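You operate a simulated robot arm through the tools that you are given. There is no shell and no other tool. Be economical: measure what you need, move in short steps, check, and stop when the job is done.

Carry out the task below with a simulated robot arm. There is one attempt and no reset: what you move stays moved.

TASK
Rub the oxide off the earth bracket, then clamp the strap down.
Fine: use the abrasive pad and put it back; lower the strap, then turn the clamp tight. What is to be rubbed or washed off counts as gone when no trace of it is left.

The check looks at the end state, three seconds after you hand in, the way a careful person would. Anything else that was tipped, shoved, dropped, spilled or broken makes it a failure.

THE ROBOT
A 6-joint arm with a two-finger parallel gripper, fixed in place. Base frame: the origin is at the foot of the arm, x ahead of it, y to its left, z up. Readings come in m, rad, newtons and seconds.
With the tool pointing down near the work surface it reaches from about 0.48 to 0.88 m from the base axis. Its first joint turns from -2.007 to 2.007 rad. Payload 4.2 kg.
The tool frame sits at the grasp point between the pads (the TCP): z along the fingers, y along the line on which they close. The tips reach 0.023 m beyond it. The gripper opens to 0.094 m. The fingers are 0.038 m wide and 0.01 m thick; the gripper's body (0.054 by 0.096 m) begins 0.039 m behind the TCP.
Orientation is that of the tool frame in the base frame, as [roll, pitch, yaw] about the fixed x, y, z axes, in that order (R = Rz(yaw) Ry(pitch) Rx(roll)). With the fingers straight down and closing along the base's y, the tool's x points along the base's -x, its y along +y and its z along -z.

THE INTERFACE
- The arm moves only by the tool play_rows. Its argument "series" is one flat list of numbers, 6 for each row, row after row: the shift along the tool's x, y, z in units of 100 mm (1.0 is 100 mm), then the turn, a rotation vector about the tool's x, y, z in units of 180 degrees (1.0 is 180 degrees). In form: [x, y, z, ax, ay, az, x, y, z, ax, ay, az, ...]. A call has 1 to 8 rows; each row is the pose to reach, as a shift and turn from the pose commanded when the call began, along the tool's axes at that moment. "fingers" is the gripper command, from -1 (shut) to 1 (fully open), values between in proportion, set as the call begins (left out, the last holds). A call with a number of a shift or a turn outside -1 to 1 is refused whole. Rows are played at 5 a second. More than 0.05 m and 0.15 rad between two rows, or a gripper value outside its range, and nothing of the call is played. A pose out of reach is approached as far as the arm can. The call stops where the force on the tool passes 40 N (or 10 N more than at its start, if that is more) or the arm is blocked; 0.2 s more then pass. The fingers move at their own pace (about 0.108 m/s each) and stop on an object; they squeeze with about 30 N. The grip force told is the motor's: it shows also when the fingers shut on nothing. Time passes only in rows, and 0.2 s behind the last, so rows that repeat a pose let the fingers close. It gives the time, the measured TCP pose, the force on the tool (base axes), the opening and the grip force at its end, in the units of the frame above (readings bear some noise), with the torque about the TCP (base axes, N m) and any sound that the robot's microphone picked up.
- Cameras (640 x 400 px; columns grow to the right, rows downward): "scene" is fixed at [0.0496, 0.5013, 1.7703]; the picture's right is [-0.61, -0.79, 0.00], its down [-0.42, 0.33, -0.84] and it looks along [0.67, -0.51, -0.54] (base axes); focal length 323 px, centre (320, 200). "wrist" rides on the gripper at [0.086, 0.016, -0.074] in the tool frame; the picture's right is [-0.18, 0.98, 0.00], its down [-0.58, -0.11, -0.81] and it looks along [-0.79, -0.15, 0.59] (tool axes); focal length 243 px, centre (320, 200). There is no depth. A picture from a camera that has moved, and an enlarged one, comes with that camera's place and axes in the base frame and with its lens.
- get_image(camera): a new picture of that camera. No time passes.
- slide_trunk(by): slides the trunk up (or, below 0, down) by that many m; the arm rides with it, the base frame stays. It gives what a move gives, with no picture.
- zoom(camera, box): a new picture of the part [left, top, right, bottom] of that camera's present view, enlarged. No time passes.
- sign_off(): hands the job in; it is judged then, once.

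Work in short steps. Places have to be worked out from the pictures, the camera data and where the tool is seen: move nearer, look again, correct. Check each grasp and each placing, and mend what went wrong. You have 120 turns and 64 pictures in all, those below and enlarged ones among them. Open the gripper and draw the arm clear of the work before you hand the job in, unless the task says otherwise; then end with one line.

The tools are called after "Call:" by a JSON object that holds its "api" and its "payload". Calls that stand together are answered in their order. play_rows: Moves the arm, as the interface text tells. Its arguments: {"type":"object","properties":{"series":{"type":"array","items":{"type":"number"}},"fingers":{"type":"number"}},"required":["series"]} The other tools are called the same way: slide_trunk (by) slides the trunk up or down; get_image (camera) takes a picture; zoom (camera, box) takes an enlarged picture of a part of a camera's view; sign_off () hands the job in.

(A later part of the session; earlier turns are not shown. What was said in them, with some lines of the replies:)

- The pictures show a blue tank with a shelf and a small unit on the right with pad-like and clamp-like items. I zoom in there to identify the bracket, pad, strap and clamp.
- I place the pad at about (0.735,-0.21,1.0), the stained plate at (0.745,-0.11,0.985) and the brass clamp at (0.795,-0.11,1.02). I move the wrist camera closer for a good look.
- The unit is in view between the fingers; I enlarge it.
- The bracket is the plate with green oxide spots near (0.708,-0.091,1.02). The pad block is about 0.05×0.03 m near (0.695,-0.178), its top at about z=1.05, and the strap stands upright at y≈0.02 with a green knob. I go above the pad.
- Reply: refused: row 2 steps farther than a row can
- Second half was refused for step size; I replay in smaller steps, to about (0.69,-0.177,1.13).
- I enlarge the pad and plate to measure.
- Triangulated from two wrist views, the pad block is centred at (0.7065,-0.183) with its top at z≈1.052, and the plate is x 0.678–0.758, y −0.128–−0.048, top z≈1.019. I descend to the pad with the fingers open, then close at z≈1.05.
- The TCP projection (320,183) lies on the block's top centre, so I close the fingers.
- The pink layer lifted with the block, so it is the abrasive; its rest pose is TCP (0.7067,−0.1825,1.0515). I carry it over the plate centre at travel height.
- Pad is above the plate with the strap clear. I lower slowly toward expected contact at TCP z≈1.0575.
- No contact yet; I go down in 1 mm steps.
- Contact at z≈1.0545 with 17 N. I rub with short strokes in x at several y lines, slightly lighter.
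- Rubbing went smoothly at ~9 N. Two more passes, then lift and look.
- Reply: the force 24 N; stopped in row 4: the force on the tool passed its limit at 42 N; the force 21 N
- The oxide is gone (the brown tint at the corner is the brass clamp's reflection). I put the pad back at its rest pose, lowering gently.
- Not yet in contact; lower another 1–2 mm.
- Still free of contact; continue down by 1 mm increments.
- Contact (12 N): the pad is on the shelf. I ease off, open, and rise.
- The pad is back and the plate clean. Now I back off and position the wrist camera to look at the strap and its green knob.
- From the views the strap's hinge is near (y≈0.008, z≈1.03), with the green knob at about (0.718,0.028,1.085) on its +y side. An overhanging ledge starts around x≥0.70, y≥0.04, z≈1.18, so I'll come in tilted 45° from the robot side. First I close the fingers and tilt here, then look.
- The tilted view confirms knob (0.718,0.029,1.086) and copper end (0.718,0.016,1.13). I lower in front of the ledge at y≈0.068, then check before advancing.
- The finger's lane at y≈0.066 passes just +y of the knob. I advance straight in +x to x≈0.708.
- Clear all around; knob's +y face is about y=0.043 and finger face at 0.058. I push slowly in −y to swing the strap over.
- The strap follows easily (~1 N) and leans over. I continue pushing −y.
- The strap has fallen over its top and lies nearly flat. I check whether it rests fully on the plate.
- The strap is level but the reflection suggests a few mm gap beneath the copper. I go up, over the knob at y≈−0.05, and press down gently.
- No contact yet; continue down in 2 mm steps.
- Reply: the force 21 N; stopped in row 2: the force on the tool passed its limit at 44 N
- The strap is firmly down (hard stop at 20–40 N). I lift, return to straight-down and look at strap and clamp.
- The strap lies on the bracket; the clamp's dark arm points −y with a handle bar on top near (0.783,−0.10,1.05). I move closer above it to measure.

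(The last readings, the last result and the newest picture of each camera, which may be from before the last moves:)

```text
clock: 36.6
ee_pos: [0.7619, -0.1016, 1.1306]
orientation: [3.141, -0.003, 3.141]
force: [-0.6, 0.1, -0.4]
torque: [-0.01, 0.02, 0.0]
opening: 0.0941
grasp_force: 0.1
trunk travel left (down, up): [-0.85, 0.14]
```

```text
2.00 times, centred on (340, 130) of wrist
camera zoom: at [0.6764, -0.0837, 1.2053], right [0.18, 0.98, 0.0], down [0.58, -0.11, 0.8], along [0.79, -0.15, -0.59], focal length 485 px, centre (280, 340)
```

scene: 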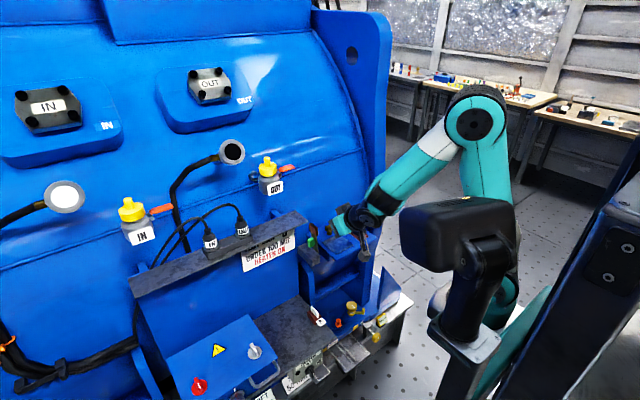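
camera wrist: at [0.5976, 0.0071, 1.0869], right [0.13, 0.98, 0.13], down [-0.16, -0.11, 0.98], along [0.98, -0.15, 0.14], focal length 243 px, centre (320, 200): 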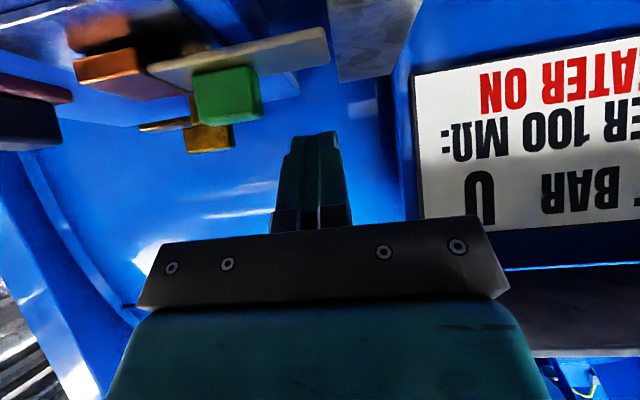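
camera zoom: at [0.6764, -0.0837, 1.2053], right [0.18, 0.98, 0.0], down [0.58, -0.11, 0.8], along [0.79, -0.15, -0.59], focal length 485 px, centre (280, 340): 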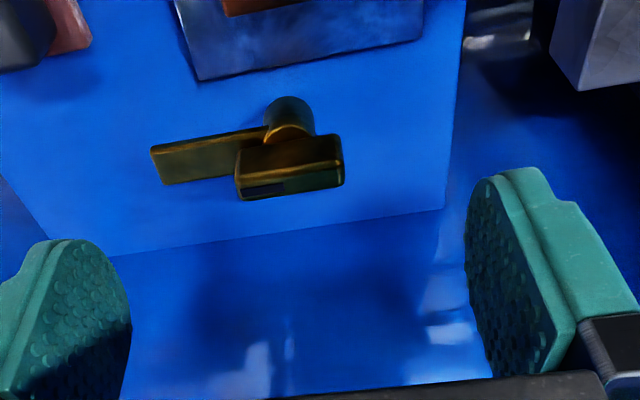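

The clamp handle bar lies along y, ~0.038×0.012 m, centred at (0.784,−0.100) with its top z≈1.054. Clockwise turning brings the arm over the copper. I turn the tool 90° counter-clockwise above it with a small opening, so the fingers straddle the bar in x.

Call:
{"api": "play_rows", "payload": {"series": [-0.1, 0, 0, 0, 0, -0.045, -0.22, 0.015, 0, 0, 0, -0.09, -0.22, 0.015, 0, 0, 0, -0.135, -0.22, 0.015, 0, 0, 0, -0.18, -0.22, 0.015, 0, 0, 0, -0.225, -0.22, 0.015, 0, 0, 0, -0.27, -0.22, 0.015, 0, 0, 0, -0.315, -0.22, 0.015, 0, 0, 0, -0.36], "fingers": -0.15}}

Call:
{"api": "play_rows", "payload": {"series": [0, 0, 0, 0, 0, -0.045, 0, 0, 0, 0, 0, -0.09, 0, 0, 0, 0, 0, -0.14, 0, 0, 0, 0, 0, -0.14]}}

Call:
{"api": "get_image", "payload": {"camera": "wrist"}}

Call:
{"api": "zoom", "payload": {"camera": "scene", "box": [295, 180, 405, 250]}}

```text
clock: 38.4
ee_pos: [0.7823, -0.0994, 1.1299]
orientation: [3.138, -0.002, -2.009]
force: [0.1, 0.2, -0.5]
torque: [-0.02, 0.01, 0.0]
opening: 0.0396
grasp_force: 0.0
trunk travel left (down, up): [-0.85, 0.14]
```

```text
refused: row 3 steps farther than a row can; nothing moved
```

```text
27 pictures are left
camera wrist: at [0.7333, -0.1698, 1.205], right [-0.81, 0.58, 0.0], down [0.35, 0.48, 0.81], along [0.47, 0.66, -0.59], focal length 243 px, centre (320, 200)
```

wrist: 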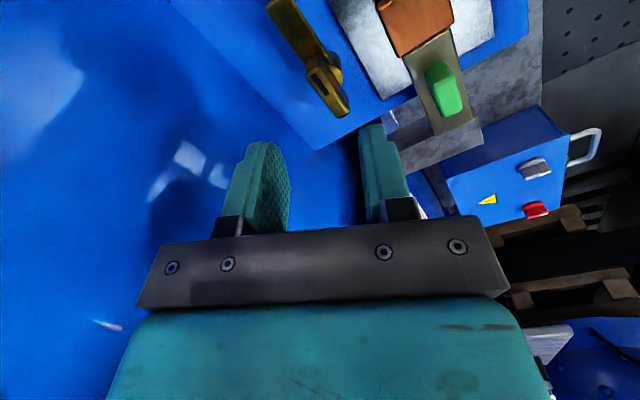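

```text
5.71 times, centred on (350, 215) of scene
camera zoom: at [0.0496, 0.5013, 1.7703], right [-0.61, -0.79, 0.0], down [-0.42, 0.33, -0.84], along [0.67, -0.51, -0.54], focal length 1848 px, centre (149, 114)
```

zoom: 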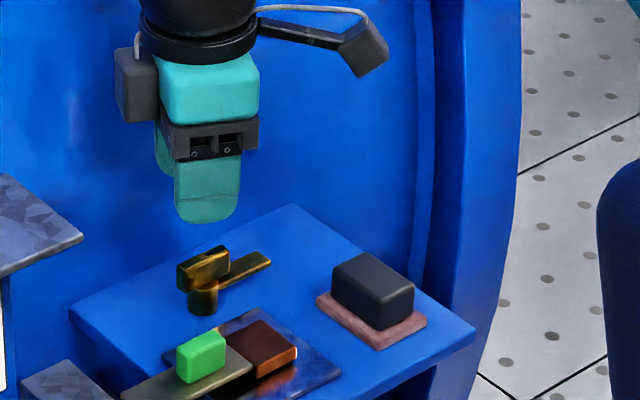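

Rotation direction is right (yaw −2.01); finish to −1.571.

Call:
{"api": "play_rows", "payload": {"series": [0, 0, 0, 0, 0, -0.045, 0, 0, 0, 0, 0, -0.09, 0, 0, 0, 0, 0, -0.13, 0, 0, 0, 0, 0, -0.14, 0, 0, 0, 0, 0, -0.14]}}

Call:
{"api": "get_image", "payload": {"camera": "wrist"}}

```text
clock: 39.6
ee_pos: [0.7829, -0.1, 1.1318]
orientation: [3.139, 0.001, -1.571]
force: [-0.2, 0.2, -0.7]
torque: [0.01, 0.0, 0.01]
opening: 0.0401
grasp_force: 0.1
trunk travel left (down, up): [-0.85, 0.14]
```

```text
25 pictures are left
camera wrist: at [0.7686, -0.185, 1.2049], right [-0.98, 0.18, 0.0], down [0.11, 0.58, 0.81], along [0.15, 0.79, -0.59], focal length 243 px, centre (320, 200)
```

wrist: 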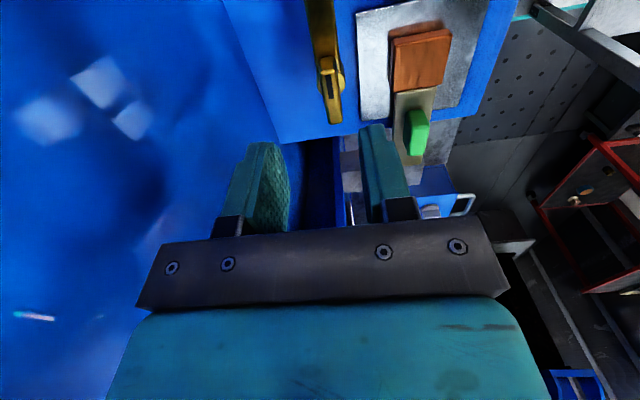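

I zoom to check bar alignment between the fingers.

Call:
{"api": "zoom", "payload": {"camera": "wrist", "box": [240, 0, 440, 140]}}

```text
2.86 times, centred on (340, 70) of wrist
camera zoom: at [0.7686, -0.185, 1.2049], right [-0.98, 0.18, 0.0], down [0.11, 0.58, 0.81], along [0.15, 0.79, -0.59], focal length 693 px, centre (263, 571)
```

zoom: 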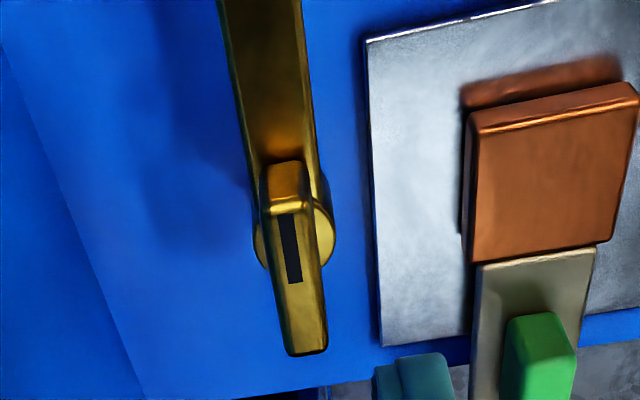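

Combining both views puts the bar centre at (0.777,−0.099), top z≈1.063, bottom ≈1.043. I shift −7 mm in x and descend to TCP z≈1.07.

Call:
{"api": "play_rows", "payload": {"series": [0, 0.07, 0.2, 0, 0, 0, 0, 0.07, 0.4, 0, 0, 0, 0, 0.07, 0.55, 0, 0, 0, 0, 0.07, 0.61, 0, 0, 0, 0, 0.07, 0.61, 0, 0, 0]}}

Call:
{"api": "get_image", "payload": {"camera": "wrist"}}

Call:
{"api": "zoom", "payload": {"camera": "scene", "box": [300, 200, 380, 256]}}

```text
clock: 40.8
ee_pos: [0.7764, -0.0984, 1.0704]
orientation: [3.137, -0.001, -1.571]
force: [0.2, -1.0, 0.3]
torque: [-0.03, -0.01, 0.02]
opening: 0.0396
grasp_force: 0.0
trunk travel left (down, up): [-0.85, 0.14]
```

```text
23 pictures are left
camera wrist: at [0.7609, -0.1842, 1.1439], right [-0.98, 0.18, 0.0], down [0.11, 0.58, 0.81], along [0.15, 0.79, -0.59], focal length 243 px, centre (320, 200)
```

wrist: 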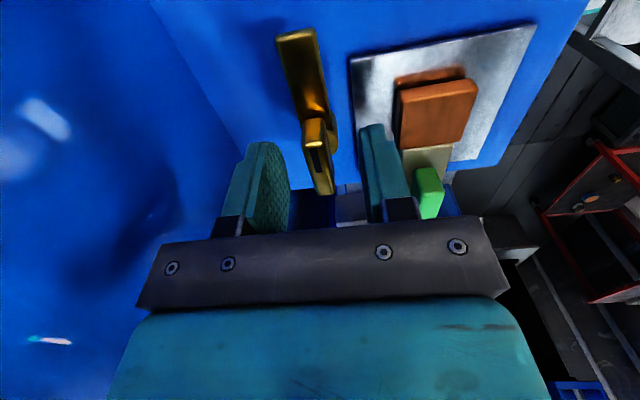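

```text
7.14 times, centred on (340, 228) of scene
camera zoom: at [0.0496, 0.5013, 1.7703], right [-0.61, -0.79, 0.0], down [-0.42, 0.33, -0.84], along [0.67, -0.51, -0.54], focal length 2310 px, centre (177, 0)
```

zoom: 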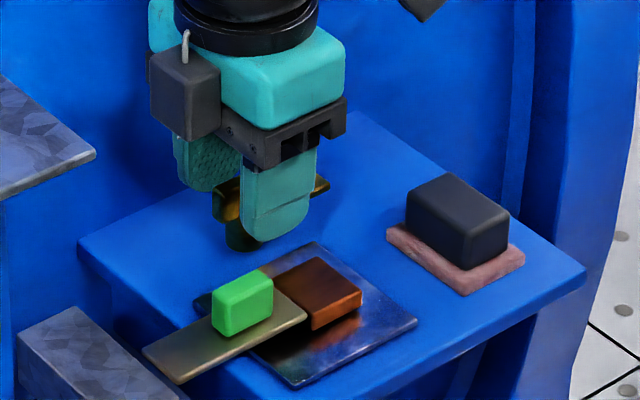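

The bar is centred between the fingers; close.

Call:
{"api": "play_rows", "payload": {"series": [0, 0, 0, 0, 0, 0, 0, 0, 0, 0, 0, 0, 0, 0, 0, 0, 0, 0], "fingers": -1}}

Call:
{"api": "get_image", "payload": {"camera": "wrist"}}

```text
clock: 41.6
ee_pos: [0.774, -0.0988, 1.0699]
orientation: [3.135, 0.0, -1.57]
force: [-4.2, 0.1, -1.9]
torque: [-0.08, -0.47, -0.02]
opening: 0.0109
grasp_force: 44.5
trunk travel left (down, up): [-0.85, 0.14]
```

```text
21 pictures are left
camera wrist: at [0.7606, -0.1842, 1.1439], right [-0.98, 0.18, 0.0], down [0.11, 0.58, 0.81], along [0.15, 0.79, -0.59], focal length 243 px, centre (320, 200)
```

wrist: 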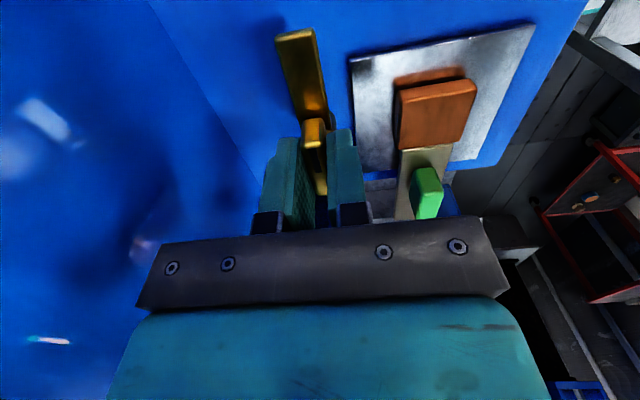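

The handle is held (opening 0.011). I ease 1 mm toward −x and turn clockwise (+tool z) by ~30° first.

Call:
{"api": "play_rows", "payload": {"series": [0, 0.01, 0, 0, 0, 0, 0, 0.01, 0, 0, 0, 0.04, 0, 0.01, 0, 0, 0, 0.08, 0, 0.01, 0, 0, 0, 0.12, 0, 0.01, 0, 0, 0, 0.16, 0, 0.01, 0, 0, 0, 0.16]}}

Call:
{"api": "get_image", "payload": {"camera": "wrist"}}

```text
clock: 43.0
ee_pos: [0.7752, -0.0995, 1.0708]
orientation: [3.142, -0.001, -2.075]
force: [10.3, 3.1, -6.6]
torque: [1.15, -1.11, 0.0]
opening: 0.0109
grasp_force: 44.7
trunk travel left (down, up): [-0.85, 0.14]
```

```text
20 pictures are left
camera wrist: at [0.7214, -0.1658, 1.144], right [-0.77, 0.64, 0.0], down [0.38, 0.46, 0.81], along [0.51, 0.62, -0.59], focal length 243 px, centre (320, 200)
```

wrist: 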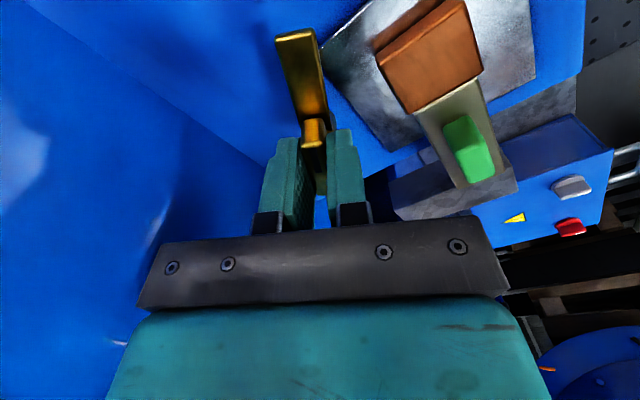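

The clamp turns with the hand and pulls slightly down, i.e. it is tightening. I continue clockwise, correcting ~2–3 mm for the axis offset and following down a little.

Call:
{"api": "play_rows", "payload": {"series": [0, -0.015, 0.004, 0, 0, 0, 0, -0.018, 0.005, 0, 0, 0.04, 0, -0.022, 0.006, 0, 0, 0.08, 0, -0.026, 0.007, 0, 0, 0.12, 0, -0.03, 0.008, 0, 0, 0.16, 0, -0.03, 0.008, 0, 0, 0.16]}}

Call:
{"api": "get_image", "payload": {"camera": "wrist"}}

```text
clock: 44.4
ee_pos: [0.7762, -0.0996, 1.07]
orientation: [3.141, -0.003, -2.577]
force: [-11.3, 14.5, 11.7]
torque: [0.33, -0.56, -0.04]
opening: 0.0111
grasp_force: 44.8
trunk travel left (down, up): [-0.85, 0.14]
```

```text
19 pictures are left
camera wrist: at [0.6963, -0.131, 1.1443], right [-0.37, 0.93, 0.0], down [0.55, 0.22, 0.8], along [0.75, 0.3, -0.59], focal length 243 px, centre (320, 200)
```

wrist: 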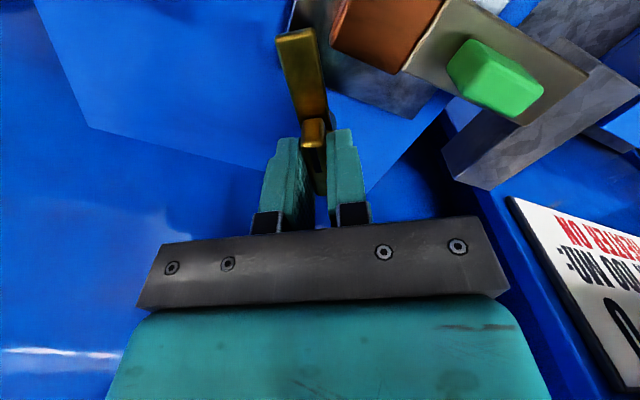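

Over-corrected; I undo ~1 mm, rise 0.6 mm, and continue clockwise toward 90°.

Call:
{"api": "play_rows", "payload": {"series": [0, 0.011, -0.006, 0, 0, 0, 0, 0.011, -0.006, 0, 0, 0.04, 0, 0.011, -0.006, 0, 0, 0.08, 0, 0.011, -0.006, 0, 0, 0.12, 0, 0.011, -0.006, 0, 0, 0.14, 0, 0.011, -0.006, 0, 0, 0.14]}}

Call:
{"api": "get_image", "payload": {"camera": "wrist"}}

```text
clock: 45.8
ee_pos: [0.7765, -0.1006, 1.0695]
orientation: [3.14, -0.003, -3.017]
force: [-5.9, 6.9, -0.5]
torque: [0.07, -0.85, -0.03]
opening: 0.0111
grasp_force: 45.0
trunk travel left (down, up): [-0.85, 0.14]
```

```text
18 pictures are left
camera wrist: at [0.6903, -0.0935, 1.1442], right [0.06, 1.0, 0.0], down [0.59, -0.04, 0.8], along [0.8, -0.05, -0.59], focal length 243 px, centre (320, 200)
```

wrist: 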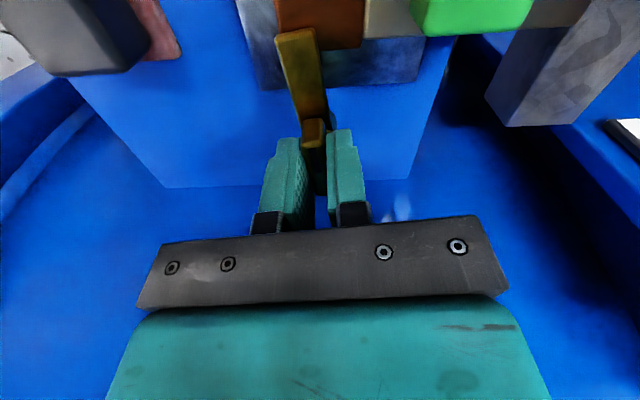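

The arm is now over the copper block at ~83°. I turn a bit further watching for resistance.

Call:
{"api": "play_rows", "payload": {"series": [0.003, 0.005, 0, 0, 0, 0.02, 0.003, 0.005, 0, 0, 0, 0.04, 0.003, 0.005, 0, 0, 0, 0.04]}}

Call:
{"api": "zoom", "payload": {"camera": "wrist", "box": [220, 0, 440, 180]}}

```text
clock: 46.6
ee_pos: [0.7763, -0.1006, 1.0688]
orientation: [-3.141, -0.004, 3.14]
force: [-2.1, 1.6, -0.1]
torque: [0.0, -0.07, -0.02]
opening: 0.0109
grasp_force: 44.6
trunk travel left (down, up): [-0.85, 0.14]
```

```text
2.22 times, centred on (330, 90) of wrist
camera zoom: at [0.6917, -0.0826, 1.1442], right [0.19, 0.98, 0.0], down [0.58, -0.11, 0.8], along [0.79, -0.15, -0.59], focal length 539 px, centre (298, 444)
```

zoom: 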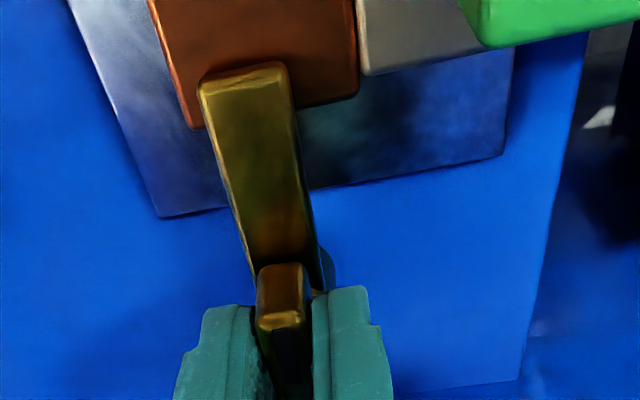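

At 90° the arm sits on the copper, but I felt no stop yet. I turn a further ~15° checking torque.

Call:
{"api": "play_rows", "payload": {"series": [0, 0, 0, 0, 0, 0.03, 0, 0, 0, 0, 0, 0.06, 0, 0, 0, 0, 0, 0.08, 0, 0, 0, 0, 0, 0.08]}}

Call:
{"api": "zoom", "payload": {"camera": "wrist", "box": [220, 0, 440, 180]}}

```text
clock: 47.6
ee_pos: [0.7764, -0.1015, 1.0693]
orientation: [3.141, -0.002, 2.887]
force: [6.7, -6.9, 1.1]
torque: [-0.02, 0.1, 1.86]
opening: 0.0157
grasp_force: 45.1
trunk travel left (down, up): [-0.85, 0.14]
```

```text
2.22 times, centred on (330, 90) of wrist
camera zoom: at [0.699, -0.0622, 1.1441], right [0.42, 0.91, 0.0], down [0.54, -0.25, 0.81], along [0.73, -0.34, -0.59], focal length 539 px, centre (298, 444)
```

zoom: 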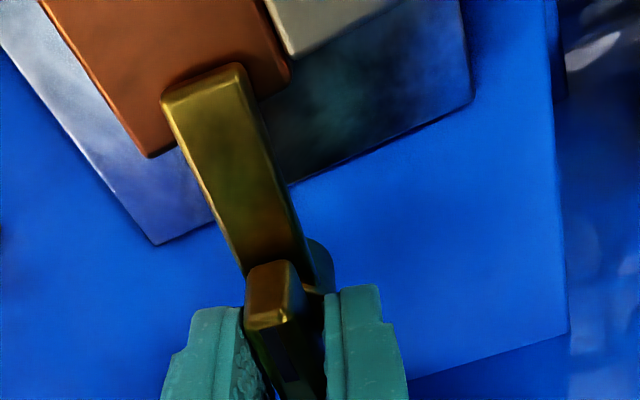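

A hard stop: torque 1.9 N·m and the bar wedges the fingers, so the clamp is tight. I release in place and rise.

Call:
{"api": "play_rows", "payload": {"series": [0, 0, 0, 0, 0, 0, 0, 0, 0, 0, 0, 0, 0, 0, 0, 0, 0, 0], "fingers": -0.1}}

Call:
{"api": "play_rows", "payload": {"series": [0, 0, -0.2, 0, 0, 0, 0, 0, -0.5, 0, 0, 0, 0, 0, -0.9, 0, 0, 0, 0.4, 0, -0.9, 0, 0, 0, 0.8, 0, -0.9, 0, 0, 0, 0.8, 0, -0.9, 0, 0, 0]}}

Call:
{"api": "get_image", "payload": {"camera": "wrist"}}

Call:
{"api": "zoom", "payload": {"camera": "scene", "box": [295, 200, 405, 270]}}

```text
clock: 48.4
ee_pos: [0.7771, -0.1004, 1.0692]
orientation: [3.141, -0.005, 2.891]
force: [0.7, -0.1, -0.5]
torque: [0.04, 0.0, 0.0]
opening: 0.0424
grasp_force: 0.1
trunk travel left (down, up): [-0.85, 0.14]
```

```text
clock: 49.8
ee_pos: [0.6989, -0.0797, 1.1604]
orientation: [-3.141, -0.004, 2.89]
force: [0.6, -0.4, 0.0]
torque: [0.0, 0.0, -0.01]
opening: 0.0423
grasp_force: 0.0
trunk travel left (down, up): [-0.85, 0.14]
```

```text
15 pictures are left
camera wrist: at [0.6207, -0.0418, 1.2351], right [0.42, 0.91, 0.0], down [0.54, -0.25, 0.8], along [0.73, -0.34, -0.59], focal length 243 px, centre (320, 200)
```

wrist: 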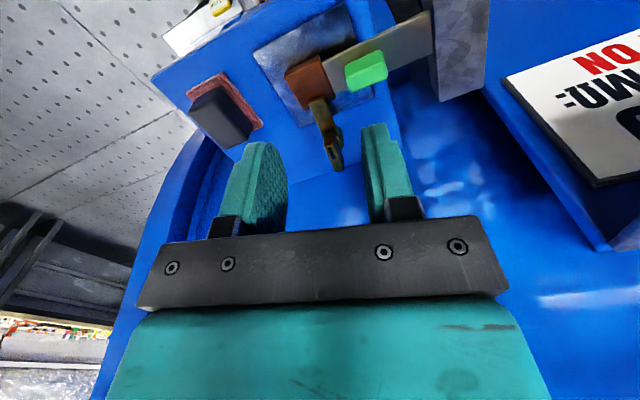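

```text
5.71 times, centred on (350, 235) of scene
camera zoom: at [0.0496, 0.5013, 1.7703], right [-0.61, -0.79, 0.0], down [-0.42, 0.33, -0.84], along [0.67, -0.51, -0.54], focal length 1848 px, centre (149, 0)
```

zoom: 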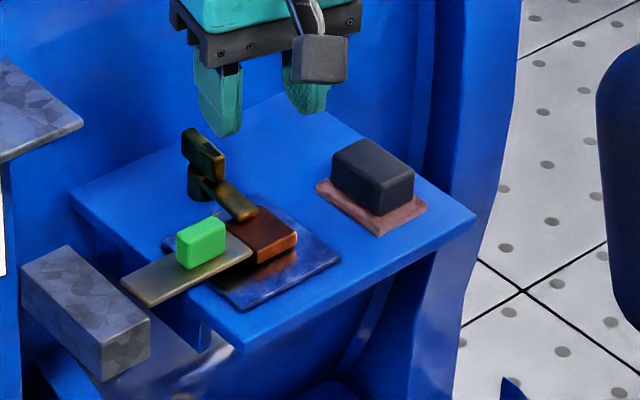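

Arm is over the copper, strap down, pad back. I zoom once to confirm and then retreat.

Call:
{"api": "zoom", "payload": {"camera": "wrist", "box": [180, 0, 440, 180]}}

Call:
{"api": "play_rows", "payload": {"series": [0.3, 0, -0.3, 0, 0, 0, 0.6, 0, -0.6, 0, 0, 0, 0.9, 0, -0.9, 0, 0, 0, 1, 0, -1, 0, 0, 0], "fingers": 1}}

Call:
{"api": "get_image", "payload": {"camera": "scene"}}

```text
2.22 times, centred on (310, 90) of wrist
camera zoom: at [0.6207, -0.0418, 1.2351], right [0.42, 0.91, 0.0], down [0.54, -0.25, 0.8], along [0.73, -0.34, -0.59], focal length 539 px, centre (342, 444)
```

zoom: 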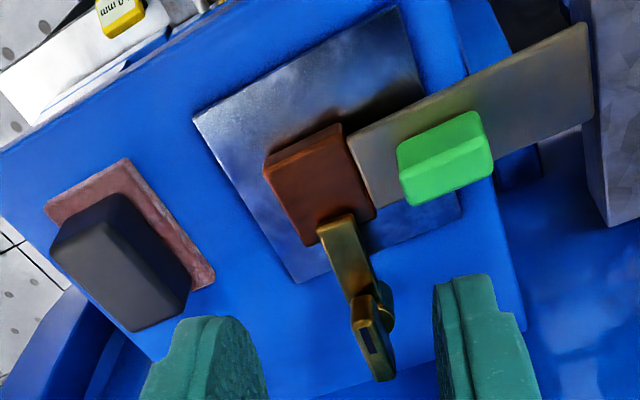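

```text
clock: 50.8
ee_pos: [0.6016, -0.0551, 1.2578]
orientation: [3.14, -0.003, 2.89]
force: [0.1, 0.8, -0.7]
torque: [-0.01, -0.02, 0.0]
opening: 0.094
grasp_force: 0.0
trunk travel left (down, up): [-0.85, 0.14]
```

```text
12 pictures are left
```

scene: 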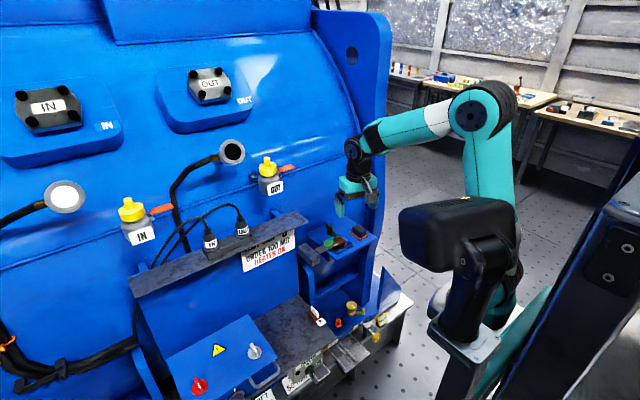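

All is in its final state: the plate is clean, the pad is back, the strap is down, the clamp is turned to its stop, and the arm is clear. I hand in.

Call:
{"api": "sign_off", "payload": {}}

```text
The job is handed in.
```

I rubbed the oxide off the earth bracket, put the abrasive pad back, lowered the strap onto the bracket and turned the clamp clockwise to its hard stop; the job is handed in.
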